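You operate a simulated robot arm through the tools that you are given. There is no shell and no other tool. Be economical: measure what you need, move in short steps, check, and stop when the job is done.

You run a simulated robot arm. Do the job below in one go: nothing can be reset, and whatever is moved stays where it is left.

Task
Lay the former that the former carrier's display names in the carrier.
Fine: push it to the carrier's stop, then torque the carrier bolt; blue torque wrench, put back after.

Only the result counts: the job must be done as asked and must still hold three seconds after the hand-in. Knocking over, shifting, dropping, spilling or breaking anything else fails it.

Robot
A 5-joint arm with a two-finger parallel gripper, fixed in place. Base frame: the origin is at the foot of the arm, x ahead of it, y to its left, z up; the work surface is at about z = 0. Units: cm, degrees, N and s.
With the tool pointing down near the work surface it reaches from about 26 to 60 cm from the base axis. Its first joint turns from -66.0 to 66.0 degrees. The tool tilts only in the upright plane through the base axis and itself; it spins freely about its own axis. Payload 1.57 kg.
Tool frame: the origin (TCP) lies between the finger pads and is the grasp point; the fingertips stand 3 cm ahead of it; z points along the fingers, y is the line along which they close. Largest opening 8 cm; finger width 1.7, thickness 1.2; the body of the gripper, 4 by 8.2 cm, starts 8 cm behind the TCP.
Orientation is told as [roll, pitch, yaw] about the base's x, y, z axes, in that order, counted from this pose: with the fingers straight down and closing along the base's y, the tool's x points along the base's -x, its y along +y and its z along -z.

Tools
- The arm moves only by the tool servo_tool. Its argument "moves" is a list of rows, each a list of 3 entries, a list of its own where there are three numbers: the shift along the tool's x, y, z in cm, then the turn, a rotation vector about the tool's x, y, z in degrees, then the opening, from 0 (shut) to 1 (fully open). In form: [[[dx, dy, dz], [wx, wy, wz], grip], ...]. A call has 1 to 20 rows; each row is the pose to reach, as a shift and turn from the pose commanded when the call began, along the tool's axes at that moment. Each row takes 0.2 s and may step no farther than 5 cm and 8.6 degrees from the row before; otherwise, or with a gripper value out of range, the whole call is refused. Where a pose cannot be reached the arm comes as near as it can. A force on the tool above 40 N (or 10 N above the force at the start of the call, whichever is more), or a blocked arm, ends the call early, and 0.2 s more pass. Each finger travels about 15.3 cm/s and halts on what it meets, pressing with about 34 N; the grip force reading is that of the motor and also rises with nothing between the fingers. The clock runs only during rows and for 0.2 s after the last one: add rows that repeat a pose to give the fingers time. It gives the time, the measured TCP pose, the force on the tool (base axes), the opening and the grip force at its end, in the units of the frame above (readings bear some noise), with the torque about the TCP (base axes, N m) and any sound that the robot's microphone picked up, and new pictures: "views" is both (left out), scene, wrist or none.
- Cameras (640 x 400 px; columns grow to the right, rows downward): "scene" is fixed at [3.44, 39.01, 52.6]; the picture's right is [-0.79, -0.61, 0.00], its down [-0.34, 0.44, -0.83] and it looks along [0.51, -0.66, -0.56] (base axes); focal length 311 px, centre (320, 200). "wrist" rides on the gripper at [7.2, -0.7, -12.2] in the tool frame; the picture's right is [0.09, 1.00, 0.00], its down [-0.84, 0.08, -0.54] and it looks along [-0.54, 0.05, 0.84] (tool axes); focal length 238 px, centre (320, 200).
- pixel_to_xyz(camera, pixels): for up to 12 pixels [column, row] of the newest picture of that camera ("zoom" is the newest enlarged one), the place [x, y, z] in the base frame of the surface seen there, good to about 0.2 cm. It takes no simulated time.
- inspect(camera, box): a new picture of the part [left, top, right, bottom] of that camera's present view, enlarged. It takes no simulated time.
- close_job(): hands the job in; it is judged then, once.

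Work in short steps. Measure before you move; look again where a grasp or a placing could have gone wrong, and mend it. You have 80 turns and 200 pictures in all, those below and enlarged ones among them. Open the gripper and draw the arm clear of the work before you hand the job in, unless the task says otherwise; then end with one line.

The tools are called as name(argument=value, ...) on one line, values as JSON. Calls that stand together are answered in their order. servo_tool: Moves the arm, as the interface text tells. Its arguments: {"type":"object","properties":{"moves":{"type":"array"},"views":{"type":"string","enum":["both","scene","wrist","none"]}},"required":["moves"]} The other tools are called the same way: pixel_to_xyz (camera, pixels) gives the place of the surface under pixels of a picture; inspect (camera, box) takes an enlarged picture of a part of a camera's view; close_job () hands the job in.

At the start:

```text
t: 0.0
tool_pos: [37.5, 8.44, 36.37]
orientation: [0.0, 0.0, 0.0]
ft_force: [0.7, 0.0, -0.5]
torque: [0.0, -0.01, 0.01]
grip_width: 7.97
gripper_force: 0.0
```

scene: 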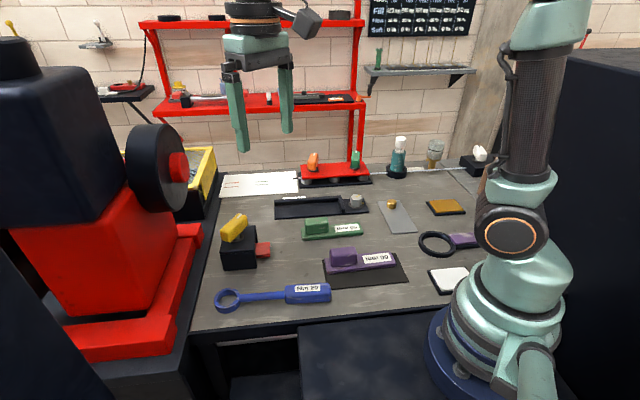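
wrist: 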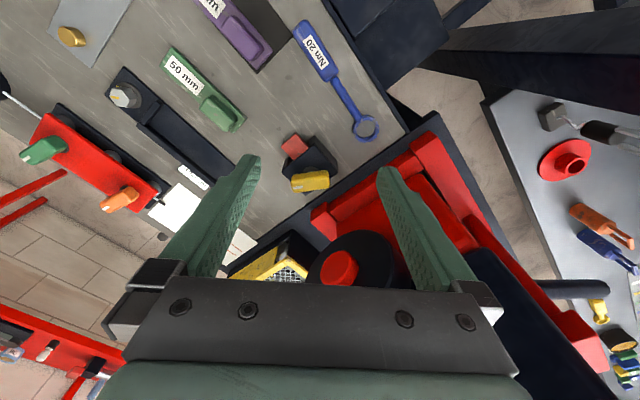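

The scene shows a carrier at about (320,205), formers green (330,228) and purple (360,258), and a blue wrench (270,295). I'll enlarge these to read the display and labels.

inspect(camera="scene", box=[200, 140, 400, 265])

inspect(camera="scene", box=[200, 210, 420, 348])

inspect(camera="wrist", box=[20, 0, 420, 250])

inspect(camera="scene", box=[340, 120, 500, 300])

```text
3.20 times, centred on (300, 202) of scene
```

zoom: 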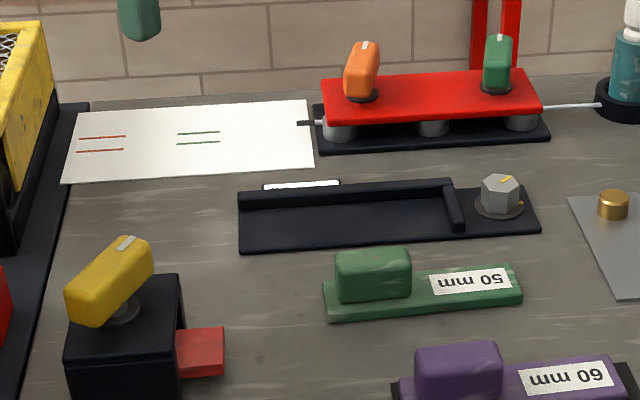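

```text
2.90 times, centred on (310, 279) of scene
```

zoom: 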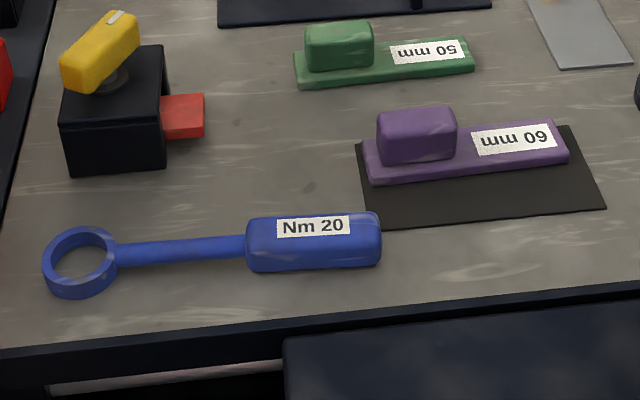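

```text
1.60 times, centred on (220, 125) of wrist
```

zoom: 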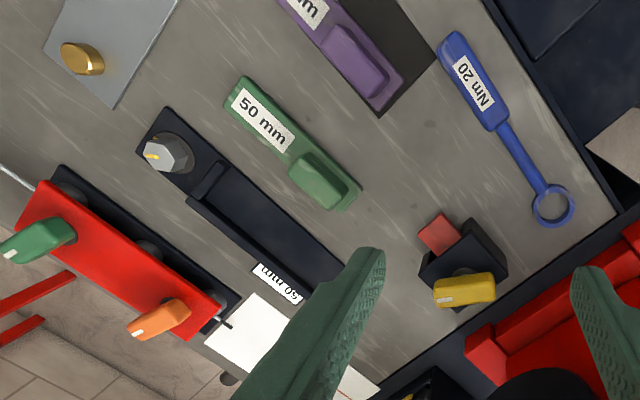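

```text
2.22 times, centred on (420, 210) of scene
```

zoom: 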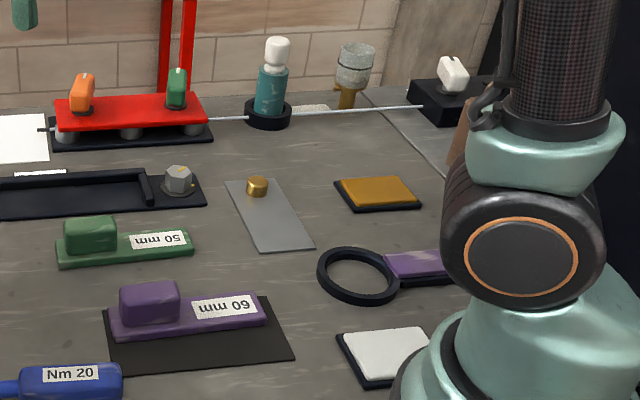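

The carrier's display lies on its far side, near wrist pixel (195,178). I'll zoom in on it.

inspect(camera="wrist", box=[165, 150, 229, 190])

inspect(camera="wrist", box=[100, 60, 180, 110])

pixel_to_xyz(camera="scene", pixels=[[275, 218], [368, 212], [276, 200], [356, 200], [341, 212], [338, 197], [310, 208], [302, 239], [363, 235], [362, 224], [305, 219], [328, 219]])

pixel_to_xyz(camera="scene", pixels=[[326, 273], [396, 263], [391, 252], [330, 249], [357, 250], [358, 258], [228, 293], [214, 298], [286, 290], [330, 288], [330, 300], [262, 294]])

```text
10.00 times, centred on (197, 170) of wrist
```

zoom: 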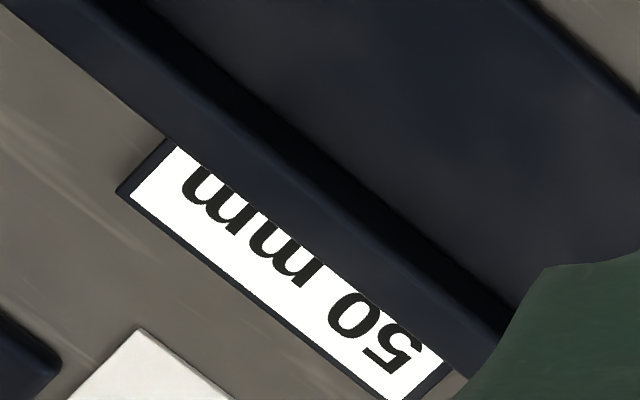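

```text
8.00 times, centred on (140, 85) of wrist
```

zoom: 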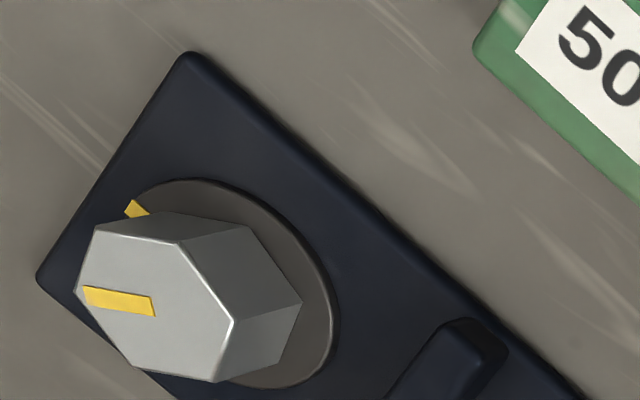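

```text
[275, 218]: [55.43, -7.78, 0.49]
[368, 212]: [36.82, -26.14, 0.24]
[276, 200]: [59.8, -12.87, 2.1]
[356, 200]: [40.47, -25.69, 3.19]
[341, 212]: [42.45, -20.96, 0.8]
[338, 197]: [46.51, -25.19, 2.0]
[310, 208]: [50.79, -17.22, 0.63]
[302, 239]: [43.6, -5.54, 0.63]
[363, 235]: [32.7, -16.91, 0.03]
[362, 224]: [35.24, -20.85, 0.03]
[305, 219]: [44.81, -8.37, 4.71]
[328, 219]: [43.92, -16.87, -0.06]
```

```text
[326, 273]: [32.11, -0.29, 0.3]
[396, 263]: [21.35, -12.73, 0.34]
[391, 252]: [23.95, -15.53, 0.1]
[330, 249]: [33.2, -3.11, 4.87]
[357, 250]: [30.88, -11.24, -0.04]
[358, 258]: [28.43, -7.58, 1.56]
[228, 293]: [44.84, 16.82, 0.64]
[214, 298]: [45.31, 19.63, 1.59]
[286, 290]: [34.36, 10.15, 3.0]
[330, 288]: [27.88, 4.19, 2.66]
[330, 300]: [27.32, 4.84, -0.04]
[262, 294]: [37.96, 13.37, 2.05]
```

The display reads 50 mm, so the green former is the one. I'll move above the former and carrier, turning the yaw to +46, to measure from close by.

servo_tool(moves=[[[0, -3, 1.3], [0, 0, -7.7], 1], [[0, -6, 2.6], [0, 0, -15.4], 1], [[0, -9, 4], [0, 0, -23], 1], [[0, -12, 5.3], [0, 0, -30.7], 1], [[0, -15, 6.6], [0, 0, -38.4], 1], [[-0.5, -18.4, 8], [0, 0, -46], 1], [[-0.5, -18.4, 8], [0, 0, -46], 1]])

```text
t: 1.6
tool_pos: [38.04, -9.99, 28.15]
orientation: [0.0, 0.0, 46.1]
ft_force: [-0.6, -1.3, -0.9]
torque: [-0.01, 0.01, -0.02]
grip_width: 7.99
gripper_force: 0.1
```

scene: 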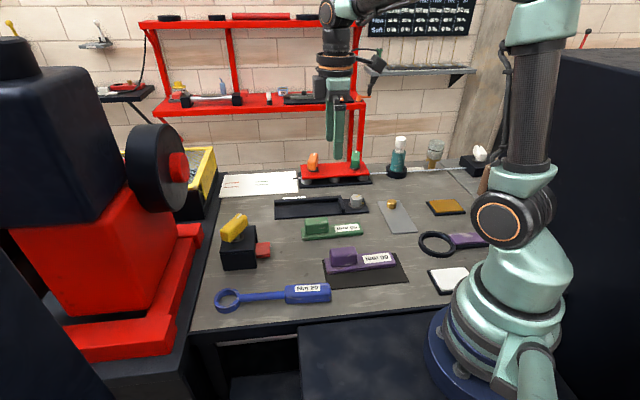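
wrist: 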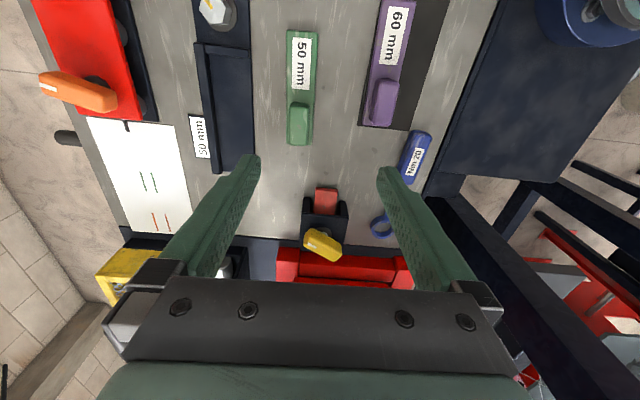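

Former and carrier now run almost vertically in the wrist view. I'll zoom in and measure the edges.

inspect(camera="wrist", box=[160, 0, 352, 120])

pixel_to_xyz(camera="wrist", pixels=[[290, 33], [315, 33], [314, 142], [288, 142], [290, 106], [309, 106], [290, 130], [308, 130], [299, 118], [299, 95], [300, 35], [299, 141]])

pixel_to_xyz(camera="wrist", pixels=[[252, 55], [255, 150], [214, 55], [222, 165], [203, 50], [213, 165], [230, 49], [230, 60], [230, 100], [213, 12], [197, 5], [247, 40]])

```text
3.33 times, centred on (256, 60) of wrist
```

zoom: 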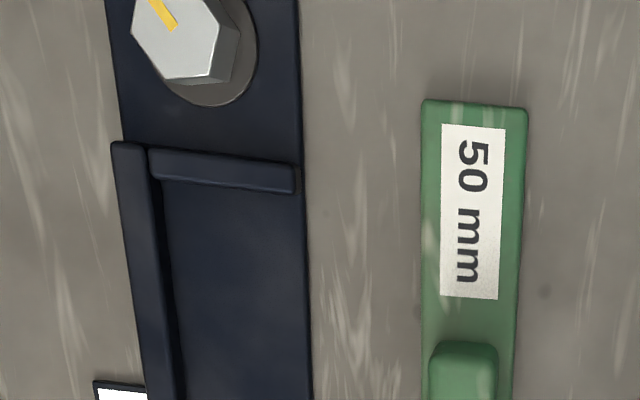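

```text
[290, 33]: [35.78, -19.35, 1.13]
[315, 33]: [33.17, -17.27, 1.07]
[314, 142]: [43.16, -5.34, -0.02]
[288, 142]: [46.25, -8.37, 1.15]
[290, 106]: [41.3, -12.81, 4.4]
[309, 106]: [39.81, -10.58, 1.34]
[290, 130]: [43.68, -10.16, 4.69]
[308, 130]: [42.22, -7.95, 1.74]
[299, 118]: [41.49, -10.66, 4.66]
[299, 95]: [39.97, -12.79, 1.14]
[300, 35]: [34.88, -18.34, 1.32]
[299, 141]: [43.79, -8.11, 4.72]
```

```text
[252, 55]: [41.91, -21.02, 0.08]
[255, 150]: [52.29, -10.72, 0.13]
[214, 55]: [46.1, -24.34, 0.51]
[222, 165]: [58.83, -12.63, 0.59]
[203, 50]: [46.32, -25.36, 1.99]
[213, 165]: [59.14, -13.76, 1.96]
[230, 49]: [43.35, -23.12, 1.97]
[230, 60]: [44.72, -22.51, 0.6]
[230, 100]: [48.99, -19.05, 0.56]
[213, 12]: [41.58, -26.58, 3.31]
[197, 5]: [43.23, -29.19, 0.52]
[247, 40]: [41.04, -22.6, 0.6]
```

I estimate the block centre at (41.9,-10.1), its top at z≈4.7 and the former axis at about 46.5°. I'll descend over it to z≈12 and check.

servo_tool(moves=[[[-0.7, -0.8, 4], [0, 0, 0], 1], [[-1.4, -1.6, 8], [0, 0, 0], 1], [[-2, -2.3, 12], [0, 0, 0], 1], [[-2.63, -2.88, 16], [0, 0, 0], 1], [[-2.63, -2.88, 16], [0, 0, 0], 1]])

```text
t: 2.8
tool_pos: [42.02, -9.92, 12.31]
orientation: [0.0, 0.0, 46.0]
ft_force: [-0.1, -0.1, 0.3]
torque: [0.01, -0.02, -0.01]
grip_width: 7.98
gripper_force: 0.0
```

scene: 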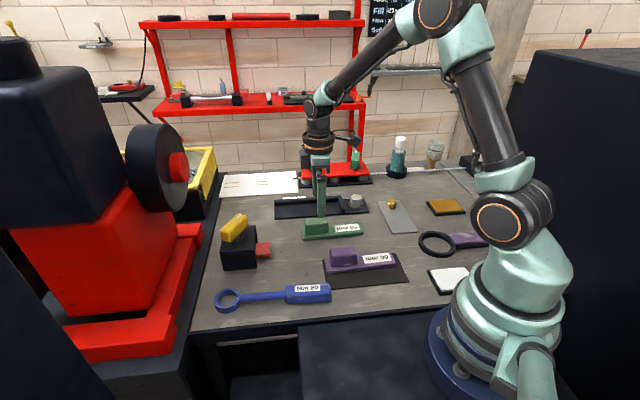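
wrist: 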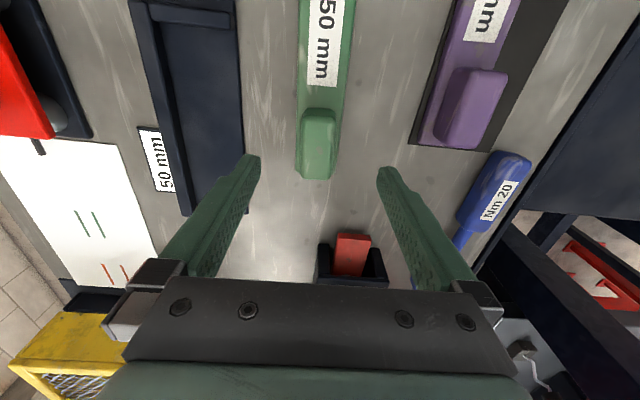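

The block top shows at (318,125), right between the fingers. I'll measure its edges precisely.

pixel_to_xyz(camera="wrist", pixels=[[304, 114], [335, 114], [302, 135], [332, 135], [318, 112], [317, 138], [302, 10], [350, 20], [300, 80], [343, 90], [317, 172], [316, 95]])

pixel_to_xyz(camera="wrist", pixels=[[236, 40], [242, 110], [243, 140], [163, 40], [180, 150], [190, 205], [133, 10], [170, 160], [135, 10], [160, 105], [215, 18], [245, 215]])

inspect(camera="wrist", box=[120, 0, 376, 200])

```text
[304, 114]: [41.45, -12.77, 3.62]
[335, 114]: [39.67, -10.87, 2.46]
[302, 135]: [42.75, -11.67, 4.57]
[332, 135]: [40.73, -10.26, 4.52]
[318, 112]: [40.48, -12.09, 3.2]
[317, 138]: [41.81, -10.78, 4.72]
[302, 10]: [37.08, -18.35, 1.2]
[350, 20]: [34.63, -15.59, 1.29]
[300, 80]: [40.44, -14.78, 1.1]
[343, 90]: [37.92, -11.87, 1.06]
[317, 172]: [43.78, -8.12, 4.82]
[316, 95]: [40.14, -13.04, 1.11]
```

```text
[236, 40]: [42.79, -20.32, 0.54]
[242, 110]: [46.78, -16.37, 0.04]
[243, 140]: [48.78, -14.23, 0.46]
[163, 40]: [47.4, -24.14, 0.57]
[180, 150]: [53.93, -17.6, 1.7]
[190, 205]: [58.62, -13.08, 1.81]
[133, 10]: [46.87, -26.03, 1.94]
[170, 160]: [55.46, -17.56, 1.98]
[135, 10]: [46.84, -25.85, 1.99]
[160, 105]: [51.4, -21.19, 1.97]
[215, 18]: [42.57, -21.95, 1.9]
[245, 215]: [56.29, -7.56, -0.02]
```

```text
2.00 times, centred on (248, 100) of wrist
```

zoom: 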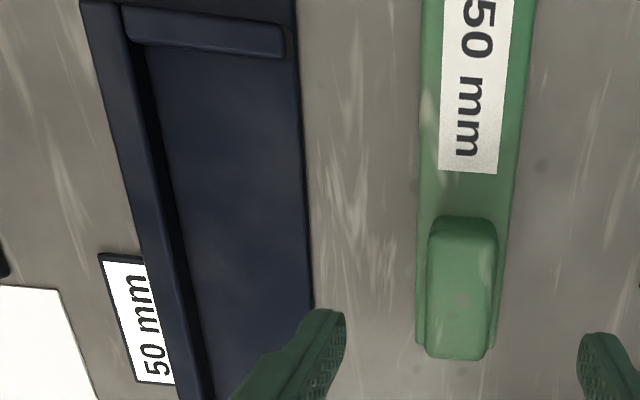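

Former axis ≈47.4°, block centre ≈(42.28,-10.09); carrier axis ≈44.3°. I'll descend so the TCP is at z≈5.2 and close on the block.

servo_tool(moves=[[[-0.06, -0.31, 3.5], [0, 0, -1.4], 1], [[-0.06, -0.31, 7.1], [0, 0, -1.4], 1], [[-0.06, -0.31, 7.1], [0, 0, -1.4], 1], [[-0.06, -0.31, 7.1], [0, 0, -1.4], 0.5], [[-0.06, -0.31, 7.1], [0, 0, -1.4], 0.1], [[-0.06, -0.31, 7.1], [0, 0, -1.4], 0.1]])

```text
t: 4.2
tool_pos: [42.29, -10.19, 5.01]
orientation: [-0.1, 0.1, 47.4]
ft_force: [0.3, 0.3, 0.2]
torque: [0.03, -0.01, 0.01]
grip_width: 2.96
gripper_force: 33.6
```

scene: 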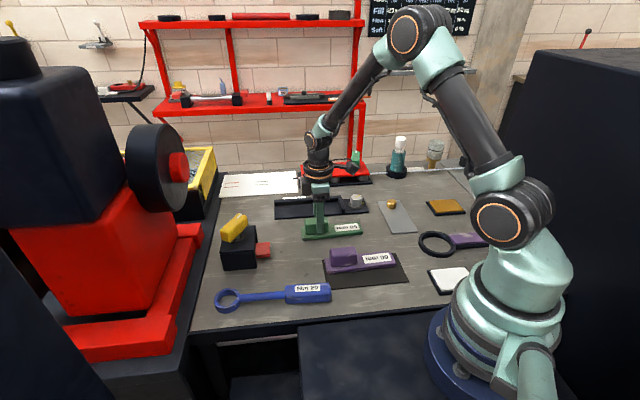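
wrist: 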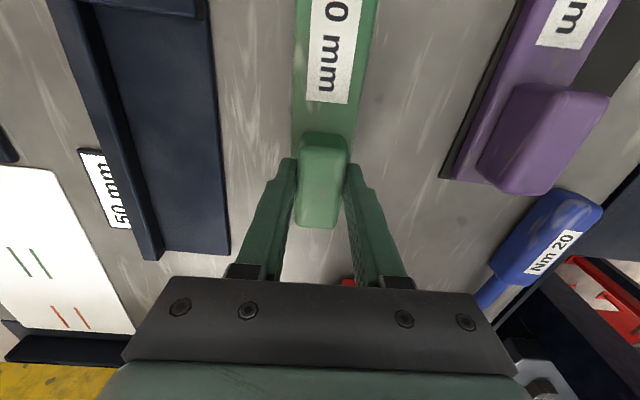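

Gripped at 2.96 cm. I'll lift 6 cm and turn to 44.3°, then re-measure the carrier.

servo_tool(moves=[[[0, 0, -2], [0, 0, 0], 0.1], [[0, 0, -4], [0, 0, 1.5], 0.1], [[0, 0, -6], [0, 0, 3.1], 0.1], [[0, 0, -6], [0, 0, 3.1], 0.1]])

```text
t: 5.2
tool_pos: [42.23, -10.37, 11.23]
orientation: [0.0, 0.0, 44.3]
ft_force: [0.7, 1.2, -2.9]
torque: [0.01, -0.02, 0.0]
grip_width: 2.98
gripper_force: 33.7
```

scene: 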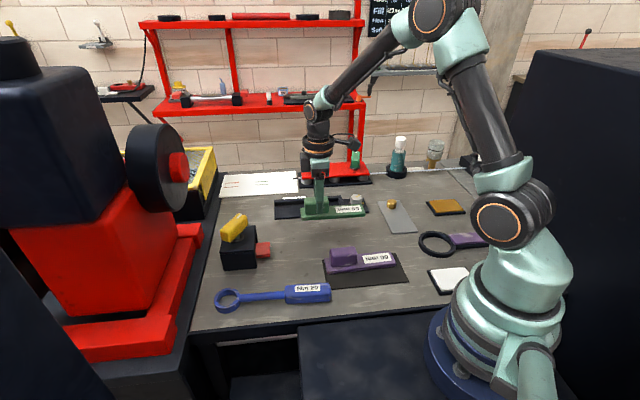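
wrist: 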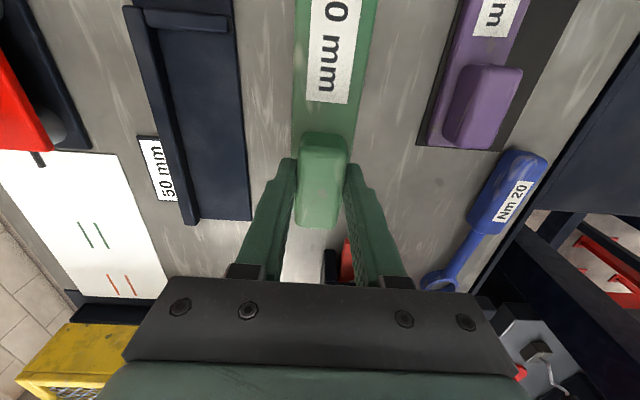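

Carrier edges now converge on the tool axis direction, confirming ≈44.3°. I'll move over the pocket at the same height, about 1 cm short of the stop.

servo_tool(moves=[[[-1.28, -2.7, 0], [0, 0, 0], 0.1], [[-2.56, -5.4, 0], [0, 0, 0], 0.1], [[-3.84, -8.1, 0], [0, 0, 0], 0.1], [[-5.12, -10.77, 0], [0, 0, 0], 0.1], [[-5.12, -10.77, 0], [0, 0, 0], 0.1]])

inspect(camera="wrist", box=[200, 0, 456, 160])

inspect(camera="scene", box=[250, 160, 410, 260])

```text
t: 6.4
tool_pos: [53.43, -14.45, 11.14]
orientation: [0.1, 0.1, 44.3]
ft_force: [-0.3, 0.1, -3.3]
torque: [0.04, -0.04, -0.02]
grip_width: 2.97
gripper_force: 33.8
```

scene: 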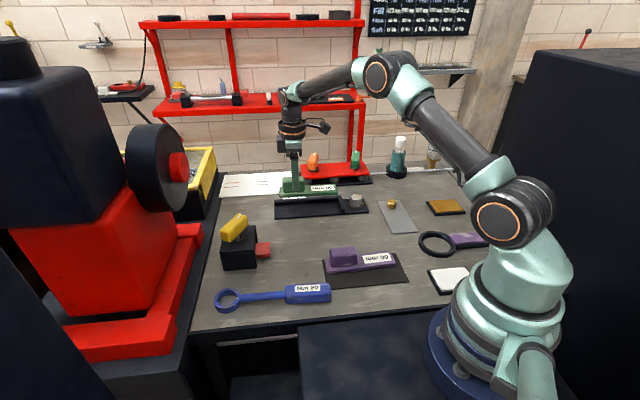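
wrist: 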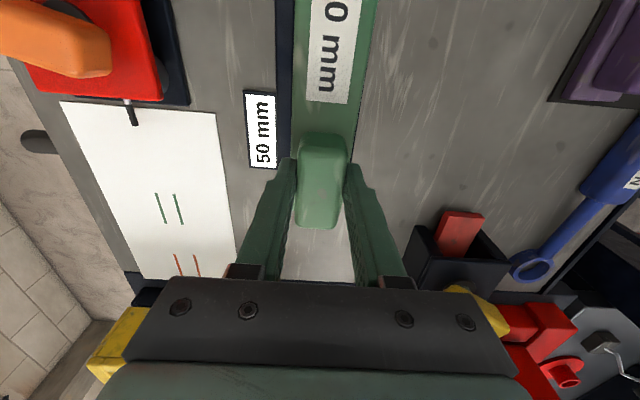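

```text
2.50 times, centred on (328, 80) of wrist
```

zoom: 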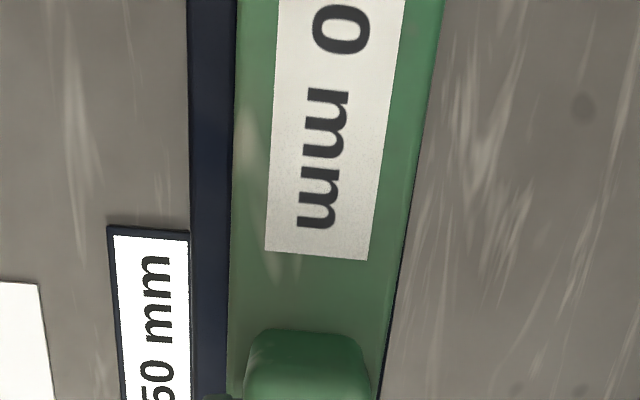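

```text
4.00 times, centred on (330, 210) of scene
```

zoom: 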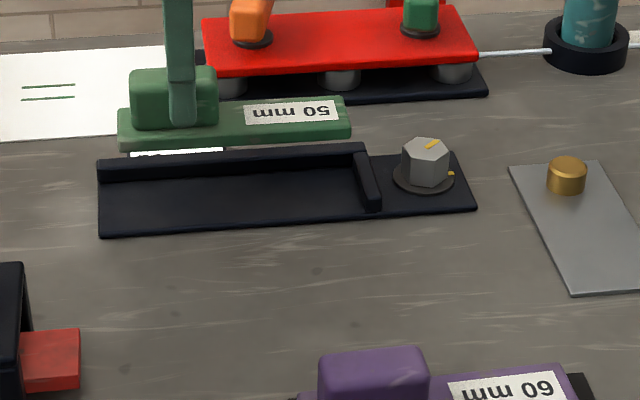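

The former is above the pocket. I'll measure its edges, and the carrier's stop and fence, in the current views before lowering.

pixel_to_xyz(camera="wrist", pixels=[[297, 20], [372, 20], [293, 90], [360, 90], [282, 60], [277, 20], [278, 110]])

pixel_to_xyz(camera="zoom", pixels=[[345, 102], [347, 130], [125, 115], [125, 140], [363, 190], [375, 207], [365, 172], [105, 175], [340, 158], [429, 148], [100, 235], [470, 205]])

```text
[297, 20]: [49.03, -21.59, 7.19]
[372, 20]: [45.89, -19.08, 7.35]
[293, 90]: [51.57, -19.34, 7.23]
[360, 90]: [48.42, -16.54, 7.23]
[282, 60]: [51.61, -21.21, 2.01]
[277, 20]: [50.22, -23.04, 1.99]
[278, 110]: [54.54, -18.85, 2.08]
```

```text
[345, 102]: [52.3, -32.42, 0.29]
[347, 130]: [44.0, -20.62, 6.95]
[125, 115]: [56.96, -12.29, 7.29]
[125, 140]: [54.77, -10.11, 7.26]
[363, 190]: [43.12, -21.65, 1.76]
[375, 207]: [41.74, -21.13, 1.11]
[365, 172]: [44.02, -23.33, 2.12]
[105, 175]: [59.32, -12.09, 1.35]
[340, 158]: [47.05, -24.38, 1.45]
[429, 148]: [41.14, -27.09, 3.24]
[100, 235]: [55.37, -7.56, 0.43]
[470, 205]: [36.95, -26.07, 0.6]
```

The former spans n -49.8..-45.7 with the fence inner face at about -50.1, and there is a 1.3 cm gap to the stop. I'll lower 5.0 cm with a small shift off the fence.

servo_tool(moves=[[[0, 0.15, 2], [0, 0, 0], 0.1], [[0, 0.15, 4], [0, 0, 0], 0.1], [[0, 0.15, 5.0], [0, 0, 0], 0.1], [[0, 0.15, 5.3], [0, 0, 0], 0.1], [[0, 0.15, 5.5], [0, 0, 0], 0.1], [[0, 0.15, 5.5], [0, 0, 0], 0.1]], views="wrist")

inspect(camera="scene", box=[250, 160, 410, 260])

```text
t: 7.8
tool_pos: [53.43, -14.24, 5.73]
orientation: [-0.1, 0.0, 44.3]
ft_force: [0.4, -1.3, -3.2]
torque: [0.05, -0.04, 0.03]
grip_width: 2.97
gripper_force: 34.7
```

wrist: 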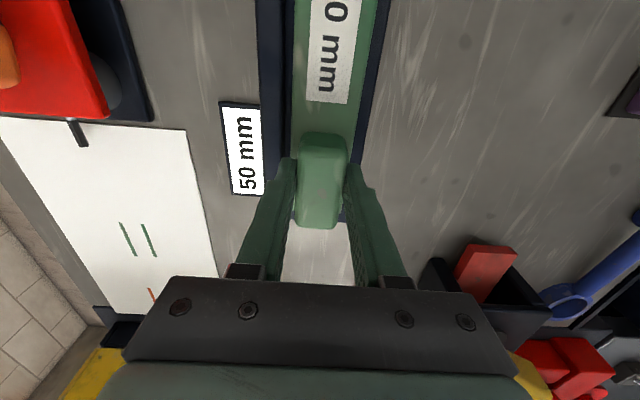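

```text
4.00 times, centred on (330, 210) of scene
```

zoom: 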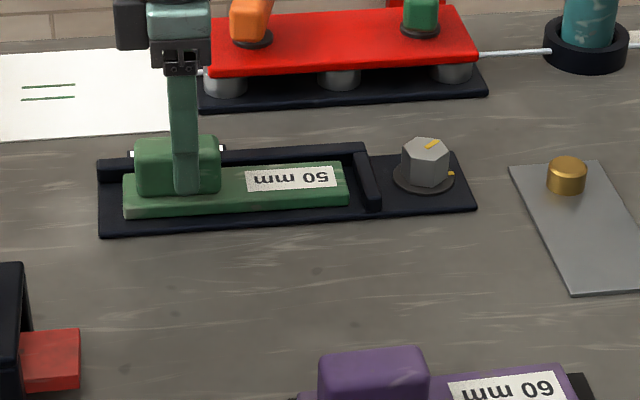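

It hangs just above the floor, still carrying its own weight (-3.2 N). I'll lower a touch more, then slide +x in the tool frame toward the stop in small steps until it resists.

servo_tool(moves=[[[0, 0, 0.1], [0, 0, 0], 0.1], [[0, 0, 0.2], [0, 0, 0], 0.1], [[0, 0, 0.25], [0, 0, 0], 0.1], [[0, 0, 0.25], [0, 0, 0], 0.1]], views="none")

```text
t: 8.8
tool_pos: [53.4, -14.39, 5.58]
orientation: [-0.1, -0.1, 44.3]
ft_force: [-11.7, 2.2, 28.7]
torque: [0.22, 0.38, -0.03]
grip_width: 2.96
gripper_force: 34.0
```

Floor contact at TCP z≈5.58. I'll ease up 0.15 cm and slide toward the stop.

servo_tool(moves=[[[0, 0, -0.15], [0, 0, 0], 0.1], [[0.3, 0, -0.15], [0, 0, 0], 0.1], [[0.6, 0, -0.15], [0, 0, 0], 0.1], [[0.8, 0, -0.15], [0, 0, 0], 0.1], [[0.9, 0, -0.15], [0, 0, 0], 0.1], [[1.0, 0, -0.15], [0, 0, 0], 0.1], [[1.1, 0, -0.15], [0, 0, 0], 0.1], [[1.2, 0, -0.15], [0, 0, 0], 0.1]], views="wrist")

inspect(camera="scene", box=[270, 170, 390, 245])

```text
t: 10.6
tool_pos: [52.7, -14.94, 5.54]
orientation: [-0.1, 0.0, 44.7]
ft_force: [18.3, 21.2, 6.7]
torque: [0.54, -0.26, -0.01]
grip_width: 2.98
gripper_force: 33.9
```

wrist: 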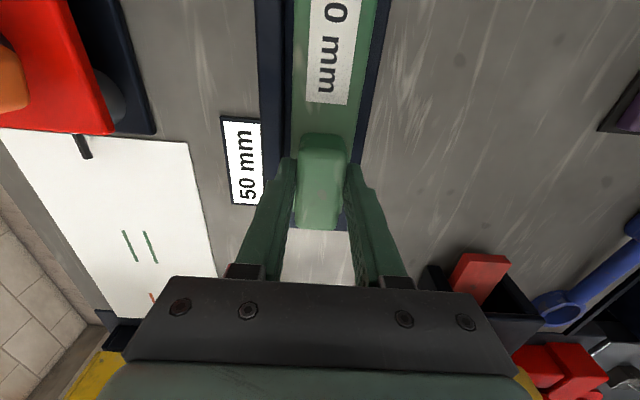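

```text
5.33 times, centred on (330, 208) of scene
```

zoom: 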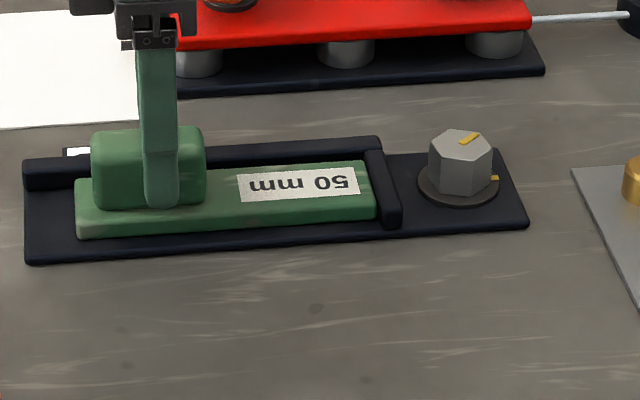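

The former is against the stop (28 N of resistance, and no gap in the view). I'll open and rise.

servo_tool(moves=[[[0, 0, 0], [0, 0, 0], 0.45], [[0, 0, 0], [0, 0, 0], 0.65], [[0, 0, -1], [0, 0, 0], 0.65], [[0, 0, -5], [0, 0, 0], 0.65], [[0, 0, -9], [0, 0, 0], 0.8], [[3, 0, -12], [0, 0, 0], 1], [[3, 0, -12], [0, 0, 0], 1]])

inspect(camera="scene", box=[270, 170, 390, 245])

inspect(camera="wrist", box=[200, 0, 400, 125])

```text
t: 12.2
tool_pos: [50.42, -17.27, 17.69]
orientation: [0.0, 0.0, 44.3]
ft_force: [-0.3, -1.4, -0.4]
torque: [0.0, 0.03, 0.01]
grip_width: 7.98
gripper_force: 0.0
```

scene: 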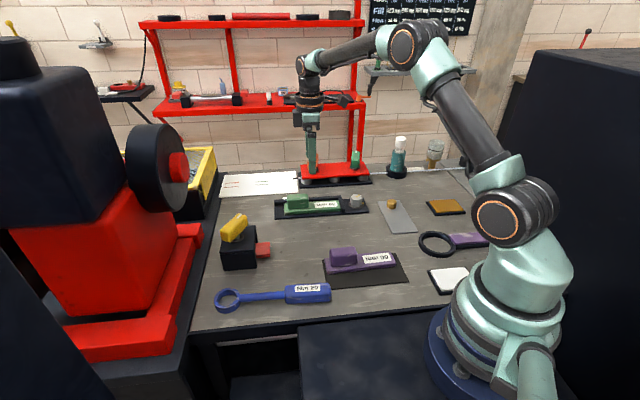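
wrist: 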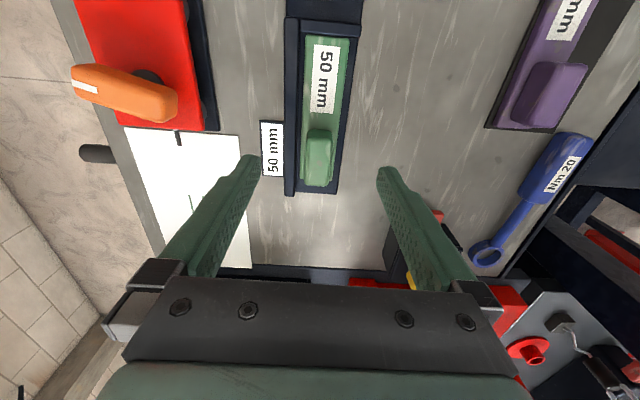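

```text
5.33 times, centred on (330, 208) of scene
```

zoom: 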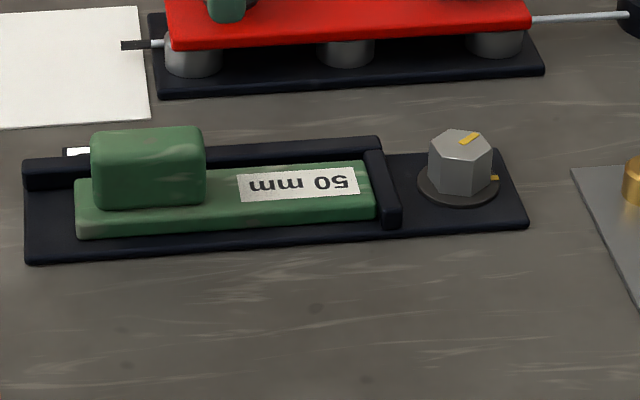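

```text
3.20 times, centred on (300, 62) of wrist
```

zoom: 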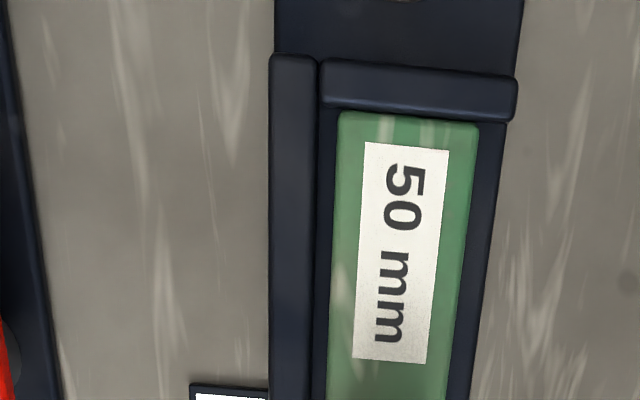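

The former is seated against the stop. Next I'll look at the bolt from above to find its centre and marks.

servo_tool(moves=[[[4, 0, 0], [0, 0, 0], 1], [[8, 0.5, 0], [0, 0, 0], 1], [[12, 1, 0], [0, 0, 0], 1], [[13.5, 1, 1], [0, 0, 0], 1], [[13.5, 1, 1], [0, 0, 0], 1]], views="wrist")

inspect(camera="wrist", box=[220, 40, 420, 165])

```text
t: 13.4
tool_pos: [40.03, -26.06, 16.49]
orientation: [0.0, 0.0, 44.3]
ft_force: [-0.1, 0.4, 0.6]
torque: [0.02, 0.01, -0.01]
grip_width: 7.99
gripper_force: 0.1
```

wrist: 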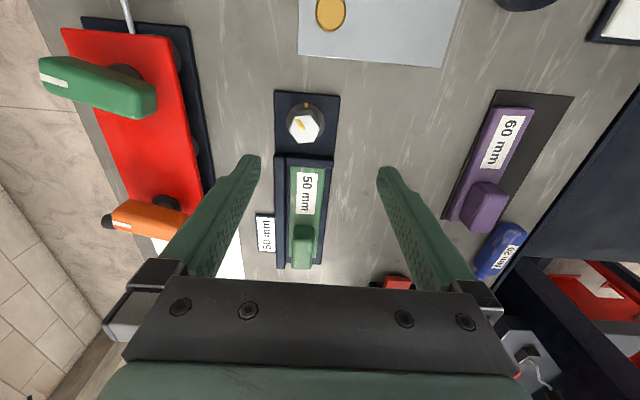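

```text
3.20 times, centred on (320, 102) of wrist
```

zoom: 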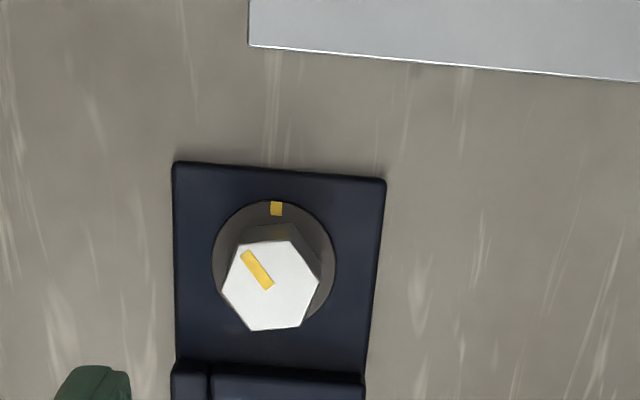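

The hex head's mark must turn clockwise about 40° to meet the washer's mark. I'll measure the bolt head and washer.

pixel_to_xyz(camera="zoom", pixels=[[270, 285], [242, 243], [296, 241], [318, 276], [303, 326], [252, 331], [222, 291], [246, 256], [270, 287], [276, 209], [218, 258], [333, 258]])

pixel_to_xyz(camera="zoom", pixels=[[276, 203], [214, 250], [335, 265], [325, 295], [218, 280], [300, 322], [230, 212], [180, 165], [383, 182], [372, 350], [178, 350], [270, 380]])

inspect(camera="scene", box=[205, 275, 345, 320])

```text
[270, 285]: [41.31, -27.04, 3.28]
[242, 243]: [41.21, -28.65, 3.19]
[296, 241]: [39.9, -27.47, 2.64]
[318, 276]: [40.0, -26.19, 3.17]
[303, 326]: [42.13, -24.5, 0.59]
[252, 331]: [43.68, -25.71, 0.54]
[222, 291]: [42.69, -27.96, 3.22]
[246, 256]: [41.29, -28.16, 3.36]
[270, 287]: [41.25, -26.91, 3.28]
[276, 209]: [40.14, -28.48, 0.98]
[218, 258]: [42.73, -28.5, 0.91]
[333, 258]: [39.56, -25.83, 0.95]
```

```text
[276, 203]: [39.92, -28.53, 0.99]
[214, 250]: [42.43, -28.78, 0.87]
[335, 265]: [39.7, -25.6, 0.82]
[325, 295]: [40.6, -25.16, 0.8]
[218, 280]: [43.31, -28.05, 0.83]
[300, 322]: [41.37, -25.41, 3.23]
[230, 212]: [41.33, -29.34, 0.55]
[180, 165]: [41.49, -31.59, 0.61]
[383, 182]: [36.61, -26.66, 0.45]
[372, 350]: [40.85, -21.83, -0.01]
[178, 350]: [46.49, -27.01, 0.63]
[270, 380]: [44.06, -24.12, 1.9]
```

```text
4.57 times, centred on (275, 298) of scene
```

zoom: 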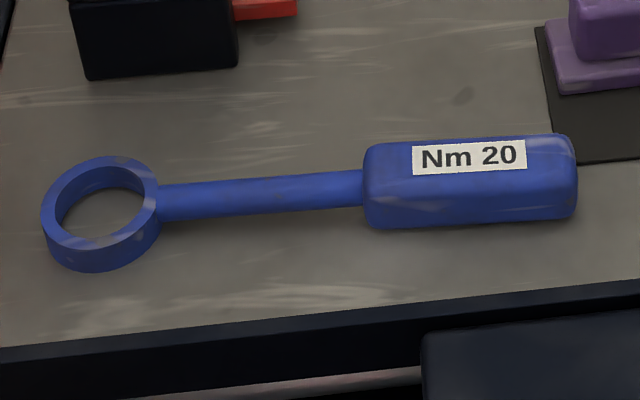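

Bolt axis ≈(41.3,-27.05), head top z≈3.25, washer top ≈0.95. I'll get the nearby obstacles from this view, then travel over to the wrench.

pixel_to_xyz(camera="wrist", pixels=[[300, 52], [440, 64], [460, 5], [330, 10], [330, 28], [495, 93], [445, 218], [572, 97], [370, 100], [490, 195]])

servo_tool(moves=[[[-2.2, 3.2, -1], [0, 0, 0.8], 1], [[-4.4, 6.4, -2], [0, 0, 1.6], 1], [[-6.6, 9.6, -2], [0, 0, 2.4], 1], [[-8.8, 12.8, -2], [0, 0, 3.2], 1], [[-11, 16, -2], [0, 0, 4], 1], [[-13.2, 19.3, -2], [0, 0, 5], 1], [[-15.4, 22.5, -2], [0, 0, 6], 1], [[-17.5, 25.6, -2], [0, 0, 6], 1], [[-19.45, 28.5, -1], [0, 0, 6], 1], [[-19.45, 28.5, -1], [0, 0, 6], 1]], views="wrist")

```text
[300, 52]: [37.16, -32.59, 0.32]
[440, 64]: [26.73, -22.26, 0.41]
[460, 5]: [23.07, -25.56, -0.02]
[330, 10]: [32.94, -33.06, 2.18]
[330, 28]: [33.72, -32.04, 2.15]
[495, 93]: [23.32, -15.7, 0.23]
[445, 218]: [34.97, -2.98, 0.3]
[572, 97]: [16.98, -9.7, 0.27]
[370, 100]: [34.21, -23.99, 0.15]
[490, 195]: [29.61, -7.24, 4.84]
```

```text
t: 15.6
tool_pos: [33.91, 8.03, 17.57]
orientation: [0.0, 0.1, 38.3]
ft_force: [-0.2, -0.4, 0.0]
torque: [0.03, 0.01, 0.02]
grip_width: 8.01
gripper_force: 0.2
```

wrist: 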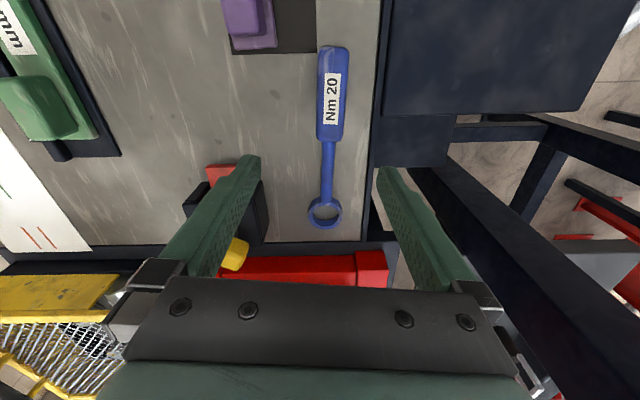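

The wrench is in view from (333,48) to (325,212). I'll measure it.

inspect(camera="wrist", box=[208, 30, 528, 230])

pixel_to_xyz(camera="wrist", pixels=[[333, 48], [333, 136], [319, 90], [345, 90], [318, 130], [342, 130], [332, 90], [333, 60], [328, 165], [310, 212], [340, 212], [325, 228]])

pixel_to_xyz(camera="wrist", pixels=[[325, 199], [325, 226], [325, 213], [309, 210], [341, 210], [314, 210], [336, 210], [332, 136], [322, 60], [347, 60], [328, 150], [328, 190]])

```text
2.00 times, centred on (368, 130) of wrist
```

zoom: 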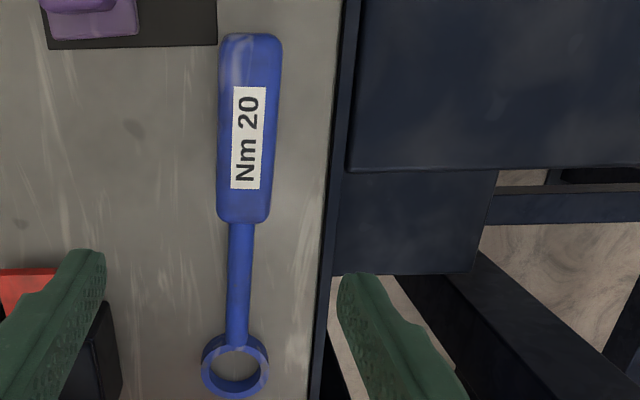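

```text
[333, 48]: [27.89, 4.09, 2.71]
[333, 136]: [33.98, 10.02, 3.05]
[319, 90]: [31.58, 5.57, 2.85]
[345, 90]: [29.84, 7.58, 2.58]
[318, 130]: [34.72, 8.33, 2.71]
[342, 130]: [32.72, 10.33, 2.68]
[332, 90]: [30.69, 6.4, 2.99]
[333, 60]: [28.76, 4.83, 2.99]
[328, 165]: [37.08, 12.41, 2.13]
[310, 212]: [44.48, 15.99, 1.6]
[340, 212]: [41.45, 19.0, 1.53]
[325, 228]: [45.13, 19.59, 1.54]
```

```text
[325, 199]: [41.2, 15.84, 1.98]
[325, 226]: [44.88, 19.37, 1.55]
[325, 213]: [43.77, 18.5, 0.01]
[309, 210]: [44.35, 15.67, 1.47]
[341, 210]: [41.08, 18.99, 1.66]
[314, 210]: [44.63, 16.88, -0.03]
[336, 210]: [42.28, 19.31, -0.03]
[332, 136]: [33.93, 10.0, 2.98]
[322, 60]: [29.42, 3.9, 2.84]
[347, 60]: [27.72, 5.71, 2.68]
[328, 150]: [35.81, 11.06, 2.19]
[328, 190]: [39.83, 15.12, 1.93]
```

Wrench: ring centre ≈(42.95,17.55), axis 41.5°, handle centre (31.0,7.0), top z≈3. I'll descend to just above the handle and check the alignment.

servo_tool(moves=[[[1, 0.3, 3], [0, 0, -1], 0.8], [[2, 0.7, 6], [0, 0, -2], 0.8], [[2.94, 0.98, 9], [0, 0, -3.2], 0.8], [[2.94, 0.98, 10.5], [0, 0, -3.2], 0.8], [[2.94, 0.98, 10.5], [0, 0, -3.2], 0.8]], views="wrist")

```text
t: 16.8
tool_pos: [31.24, 7.06, 7.22]
orientation: [0.0, 0.0, 41.5]
ft_force: [-0.7, 0.6, -0.1]
torque: [-0.01, -0.01, 0.0]
grip_width: 6.39
gripper_force: 0.0
```

wrist: 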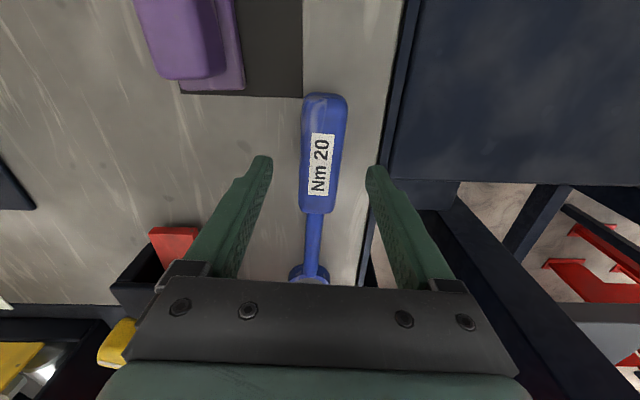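

Handle sits centred between the fingers. I'll descend to TCP z≈3.3 and close.

servo_tool(moves=[[[0.15, 0, 2], [0, 0, -0.6], 0.8], [[0.15, 0, 3.8], [0, 0, -0.6], 0.8], [[0.15, 0, 3.8], [0, 0, -0.6], 0.8], [[0.15, 0, 3.8], [0, 0, -0.6], 0.5], [[0.15, 0, 3.8], [0, 0, -0.6], 0.2], [[0.15, 0, 3.8], [0, 0, -0.6], 0.1], [[0.15, 0, 3.8], [0, 0, -0.6], 0.1]], views="wrist")

```text
t: 18.4
tool_pos: [30.93, 6.8, 3.28]
orientation: [0.0, -0.1, 42.1]
ft_force: [0.1, -0.3, 0.2]
torque: [-0.02, -0.03, 0.02]
grip_width: 3.15
gripper_force: 33.7
```

wrist: 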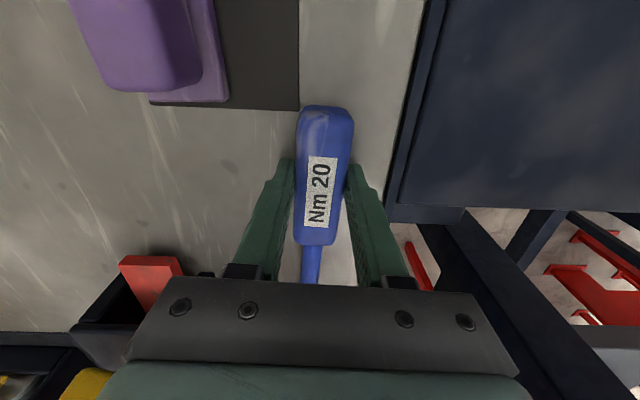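

Gripped (3.15 cm). Reference pose for putting it back: TCP (30.93,6.8,3.28), yaw 42.1. I'll lift gently and check that the wrench stays level.

servo_tool(moves=[[[0, 0, -1], [0, 0, 0], 0.1], [[0, 0, -3], [0, 0, 0], 0.1], [[0, 0, -6], [0, 0, 0], 0.1], [[0, 0, -10], [0, 0, 0], 0.1], [[0, 0, -13.7], [0, 0, 0], 0.1], [[0, 0, -13.7], [0, 0, 0], 0.1]], views="scene")

inspect(camera="scene", box=[160, 170, 352, 290])

```text
t: 19.8
tool_pos: [30.88, 6.86, 17.06]
orientation: [0.1, 0.0, 42.1]
ft_force: [0.1, -0.5, -1.6]
torque: [-0.04, 0.03, 0.01]
grip_width: 3.17
gripper_force: 33.7
```

scene: 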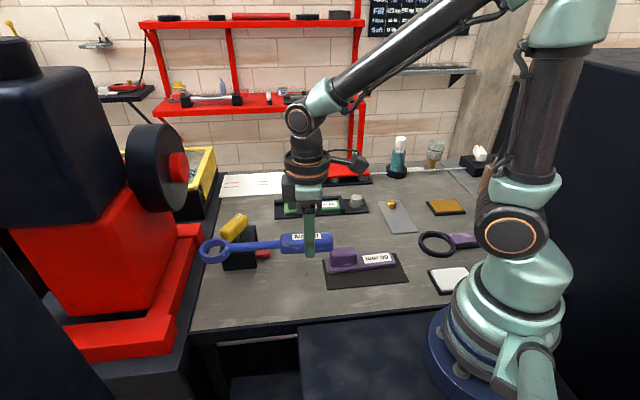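

```text
3.33 times, centred on (256, 230) of scene
```

zoom: 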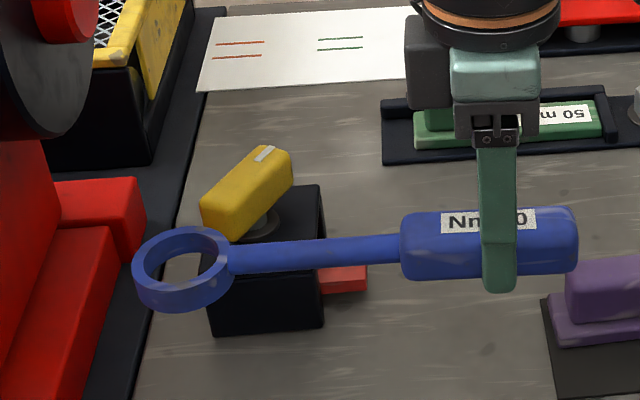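

It looks level and weighs 1.6 N. I'll measure the ring and handle heights here, then fly to the bolt.

pixel_to_xyz(camera="zoom", pixels=[[138, 280], [180, 230], [228, 255], [155, 295], [420, 214], [560, 214], [180, 300], [300, 240]])

servo_tool(moves=[[[2.97, -2.3, 0], [0, 0, 7.1], 0.1], [[5.94, -4.6, 0], [0, 0, 14.2], 0.1], [[8.9, -7, 0], [0, 0, 21.4], 0.1], [[11.9, -9.3, 0], [0, 0, 28.5], 0.1], [[14.8, -11.6, 0], [0, 0, 35.7], 0.1], [[17.8, -13.9, 0], [0, 0, 42.8], 0.1], [[20.8, -16.2, 0], [0, 0, 50], 0.1], [[23.74, -18.55, 0], [0, 0, 57.1], 0.1], [[23.74, -18.55, 3], [0, 0, 57.1], 0.1], [[23.74, -18.55, 6], [0, 0, 57.1], 0.1], [[23.74, -18.55, 6], [0, 0, 57.1], 0.1]], views="both")

inspect(camera="scene", box=[300, 140, 460, 240])

```text
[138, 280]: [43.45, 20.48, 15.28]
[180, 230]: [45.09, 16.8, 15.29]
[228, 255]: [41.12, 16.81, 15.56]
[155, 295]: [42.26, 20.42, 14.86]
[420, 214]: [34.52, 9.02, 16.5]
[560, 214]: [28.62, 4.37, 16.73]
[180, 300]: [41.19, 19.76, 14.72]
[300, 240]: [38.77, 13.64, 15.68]
```

```text
t: 22.2
tool_pos: [25.64, -22.96, 10.92]
orientation: [0.0, 0.1, -15.0]
ft_force: [0.0, 0.7, -2.3]
torque: [0.0, 0.03, -0.03]
grip_width: 3.16
gripper_force: 34.0
```

scene: 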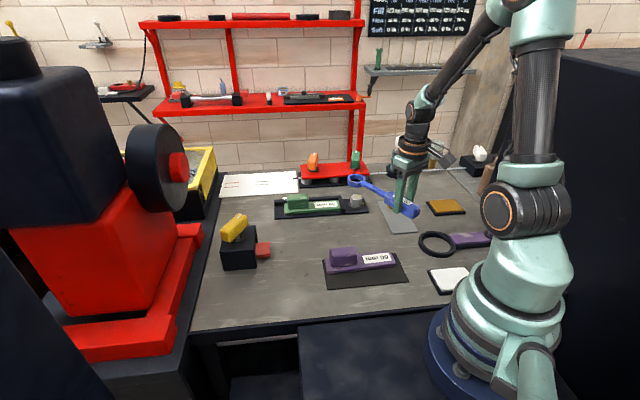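
wrist: 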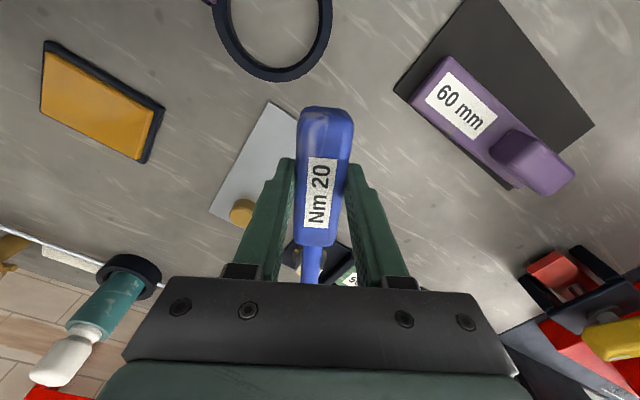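

```text
4.00 times, centred on (380, 190) of scene
```

zoom: 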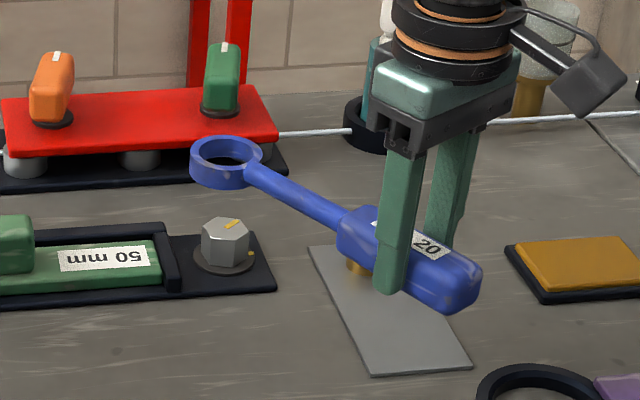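

The wrench is above the bolt. I'll measure the ring's top rim and the bolt head at high zoom.

inspect(camera="scene", box=[340, 168, 388, 213])

```text
8.89 times, centred on (364, 190) of scene
```

zoom: 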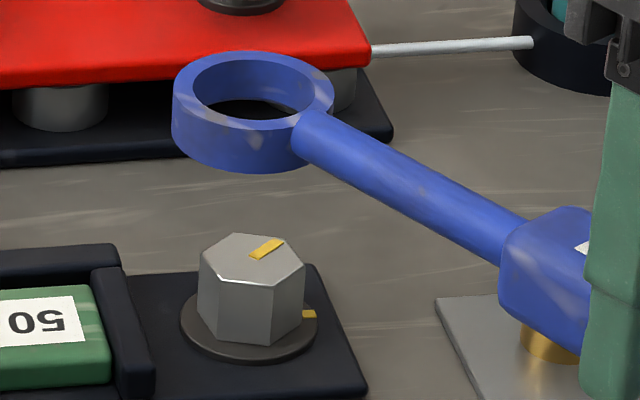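

Clear view of rim and bolt; now I'll measure points on the rim's top face and the hex vertices.

pixel_to_xyz(camera="zoom", pixels=[[183, 92], [324, 92], [253, 57], [205, 68], [302, 68], [190, 113], [240, 128], [215, 123], [320, 108]])

pixel_to_xyz(camera="zoom", pixels=[[202, 252], [232, 235], [284, 240], [302, 264], [273, 284], [217, 276], [252, 260], [183, 330], [250, 358], [315, 325]])

```text
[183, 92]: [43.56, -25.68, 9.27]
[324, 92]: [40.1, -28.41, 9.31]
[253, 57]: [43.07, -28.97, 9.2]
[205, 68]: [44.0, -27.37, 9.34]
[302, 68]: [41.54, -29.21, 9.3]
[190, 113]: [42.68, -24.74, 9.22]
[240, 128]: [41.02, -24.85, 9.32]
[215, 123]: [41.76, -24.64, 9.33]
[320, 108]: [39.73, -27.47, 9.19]
```

```text
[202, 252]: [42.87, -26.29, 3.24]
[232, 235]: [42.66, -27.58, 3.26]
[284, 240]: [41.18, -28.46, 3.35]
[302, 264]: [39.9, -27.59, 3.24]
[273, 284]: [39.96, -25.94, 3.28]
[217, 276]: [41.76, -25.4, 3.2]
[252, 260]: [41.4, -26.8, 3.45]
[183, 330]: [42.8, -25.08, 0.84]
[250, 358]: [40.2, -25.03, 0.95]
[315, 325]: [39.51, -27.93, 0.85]
```

Hex centre ≈(41.37,-26.93); ring centre ≈(41.85,-26.97) with inner radius ≈1.72 against hex ≈1.6. I'll shift by -0.5 in x and lower 4 cm to hover just over the head.

servo_tool(moves=[[[0.48, -0.1, 0], [0, 0, 0], 0.1], [[0.48, -0.1, 2], [0, 0, 0], 0.1], [[0.48, -0.1, 4.0], [0, 0, 0], 0.1], [[0.48, -0.1, 4.0], [0, 0, 0], 0.1]], views="scene")

inspect(camera="scene", box=[332, 178, 380, 223])

```text
t: 23.2
tool_pos: [25.11, -22.77, 7.13]
orientation: [0.1, 0.0, -15.1]
ft_force: [0.8, -0.7, -1.7]
torque: [0.01, 0.05, 0.0]
grip_width: 3.15
gripper_force: 33.9
```

scene: 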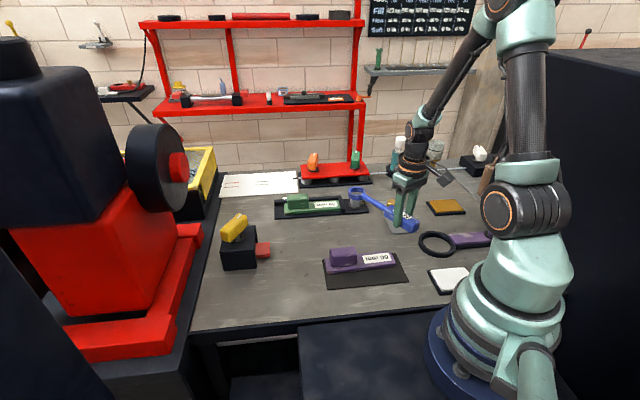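

```text
8.89 times, centred on (356, 200) of scene
```

zoom: 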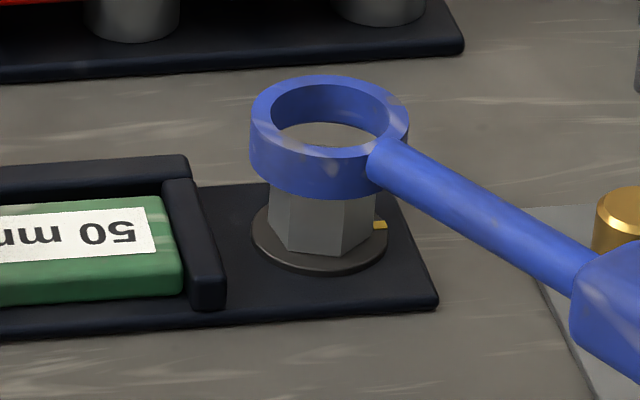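

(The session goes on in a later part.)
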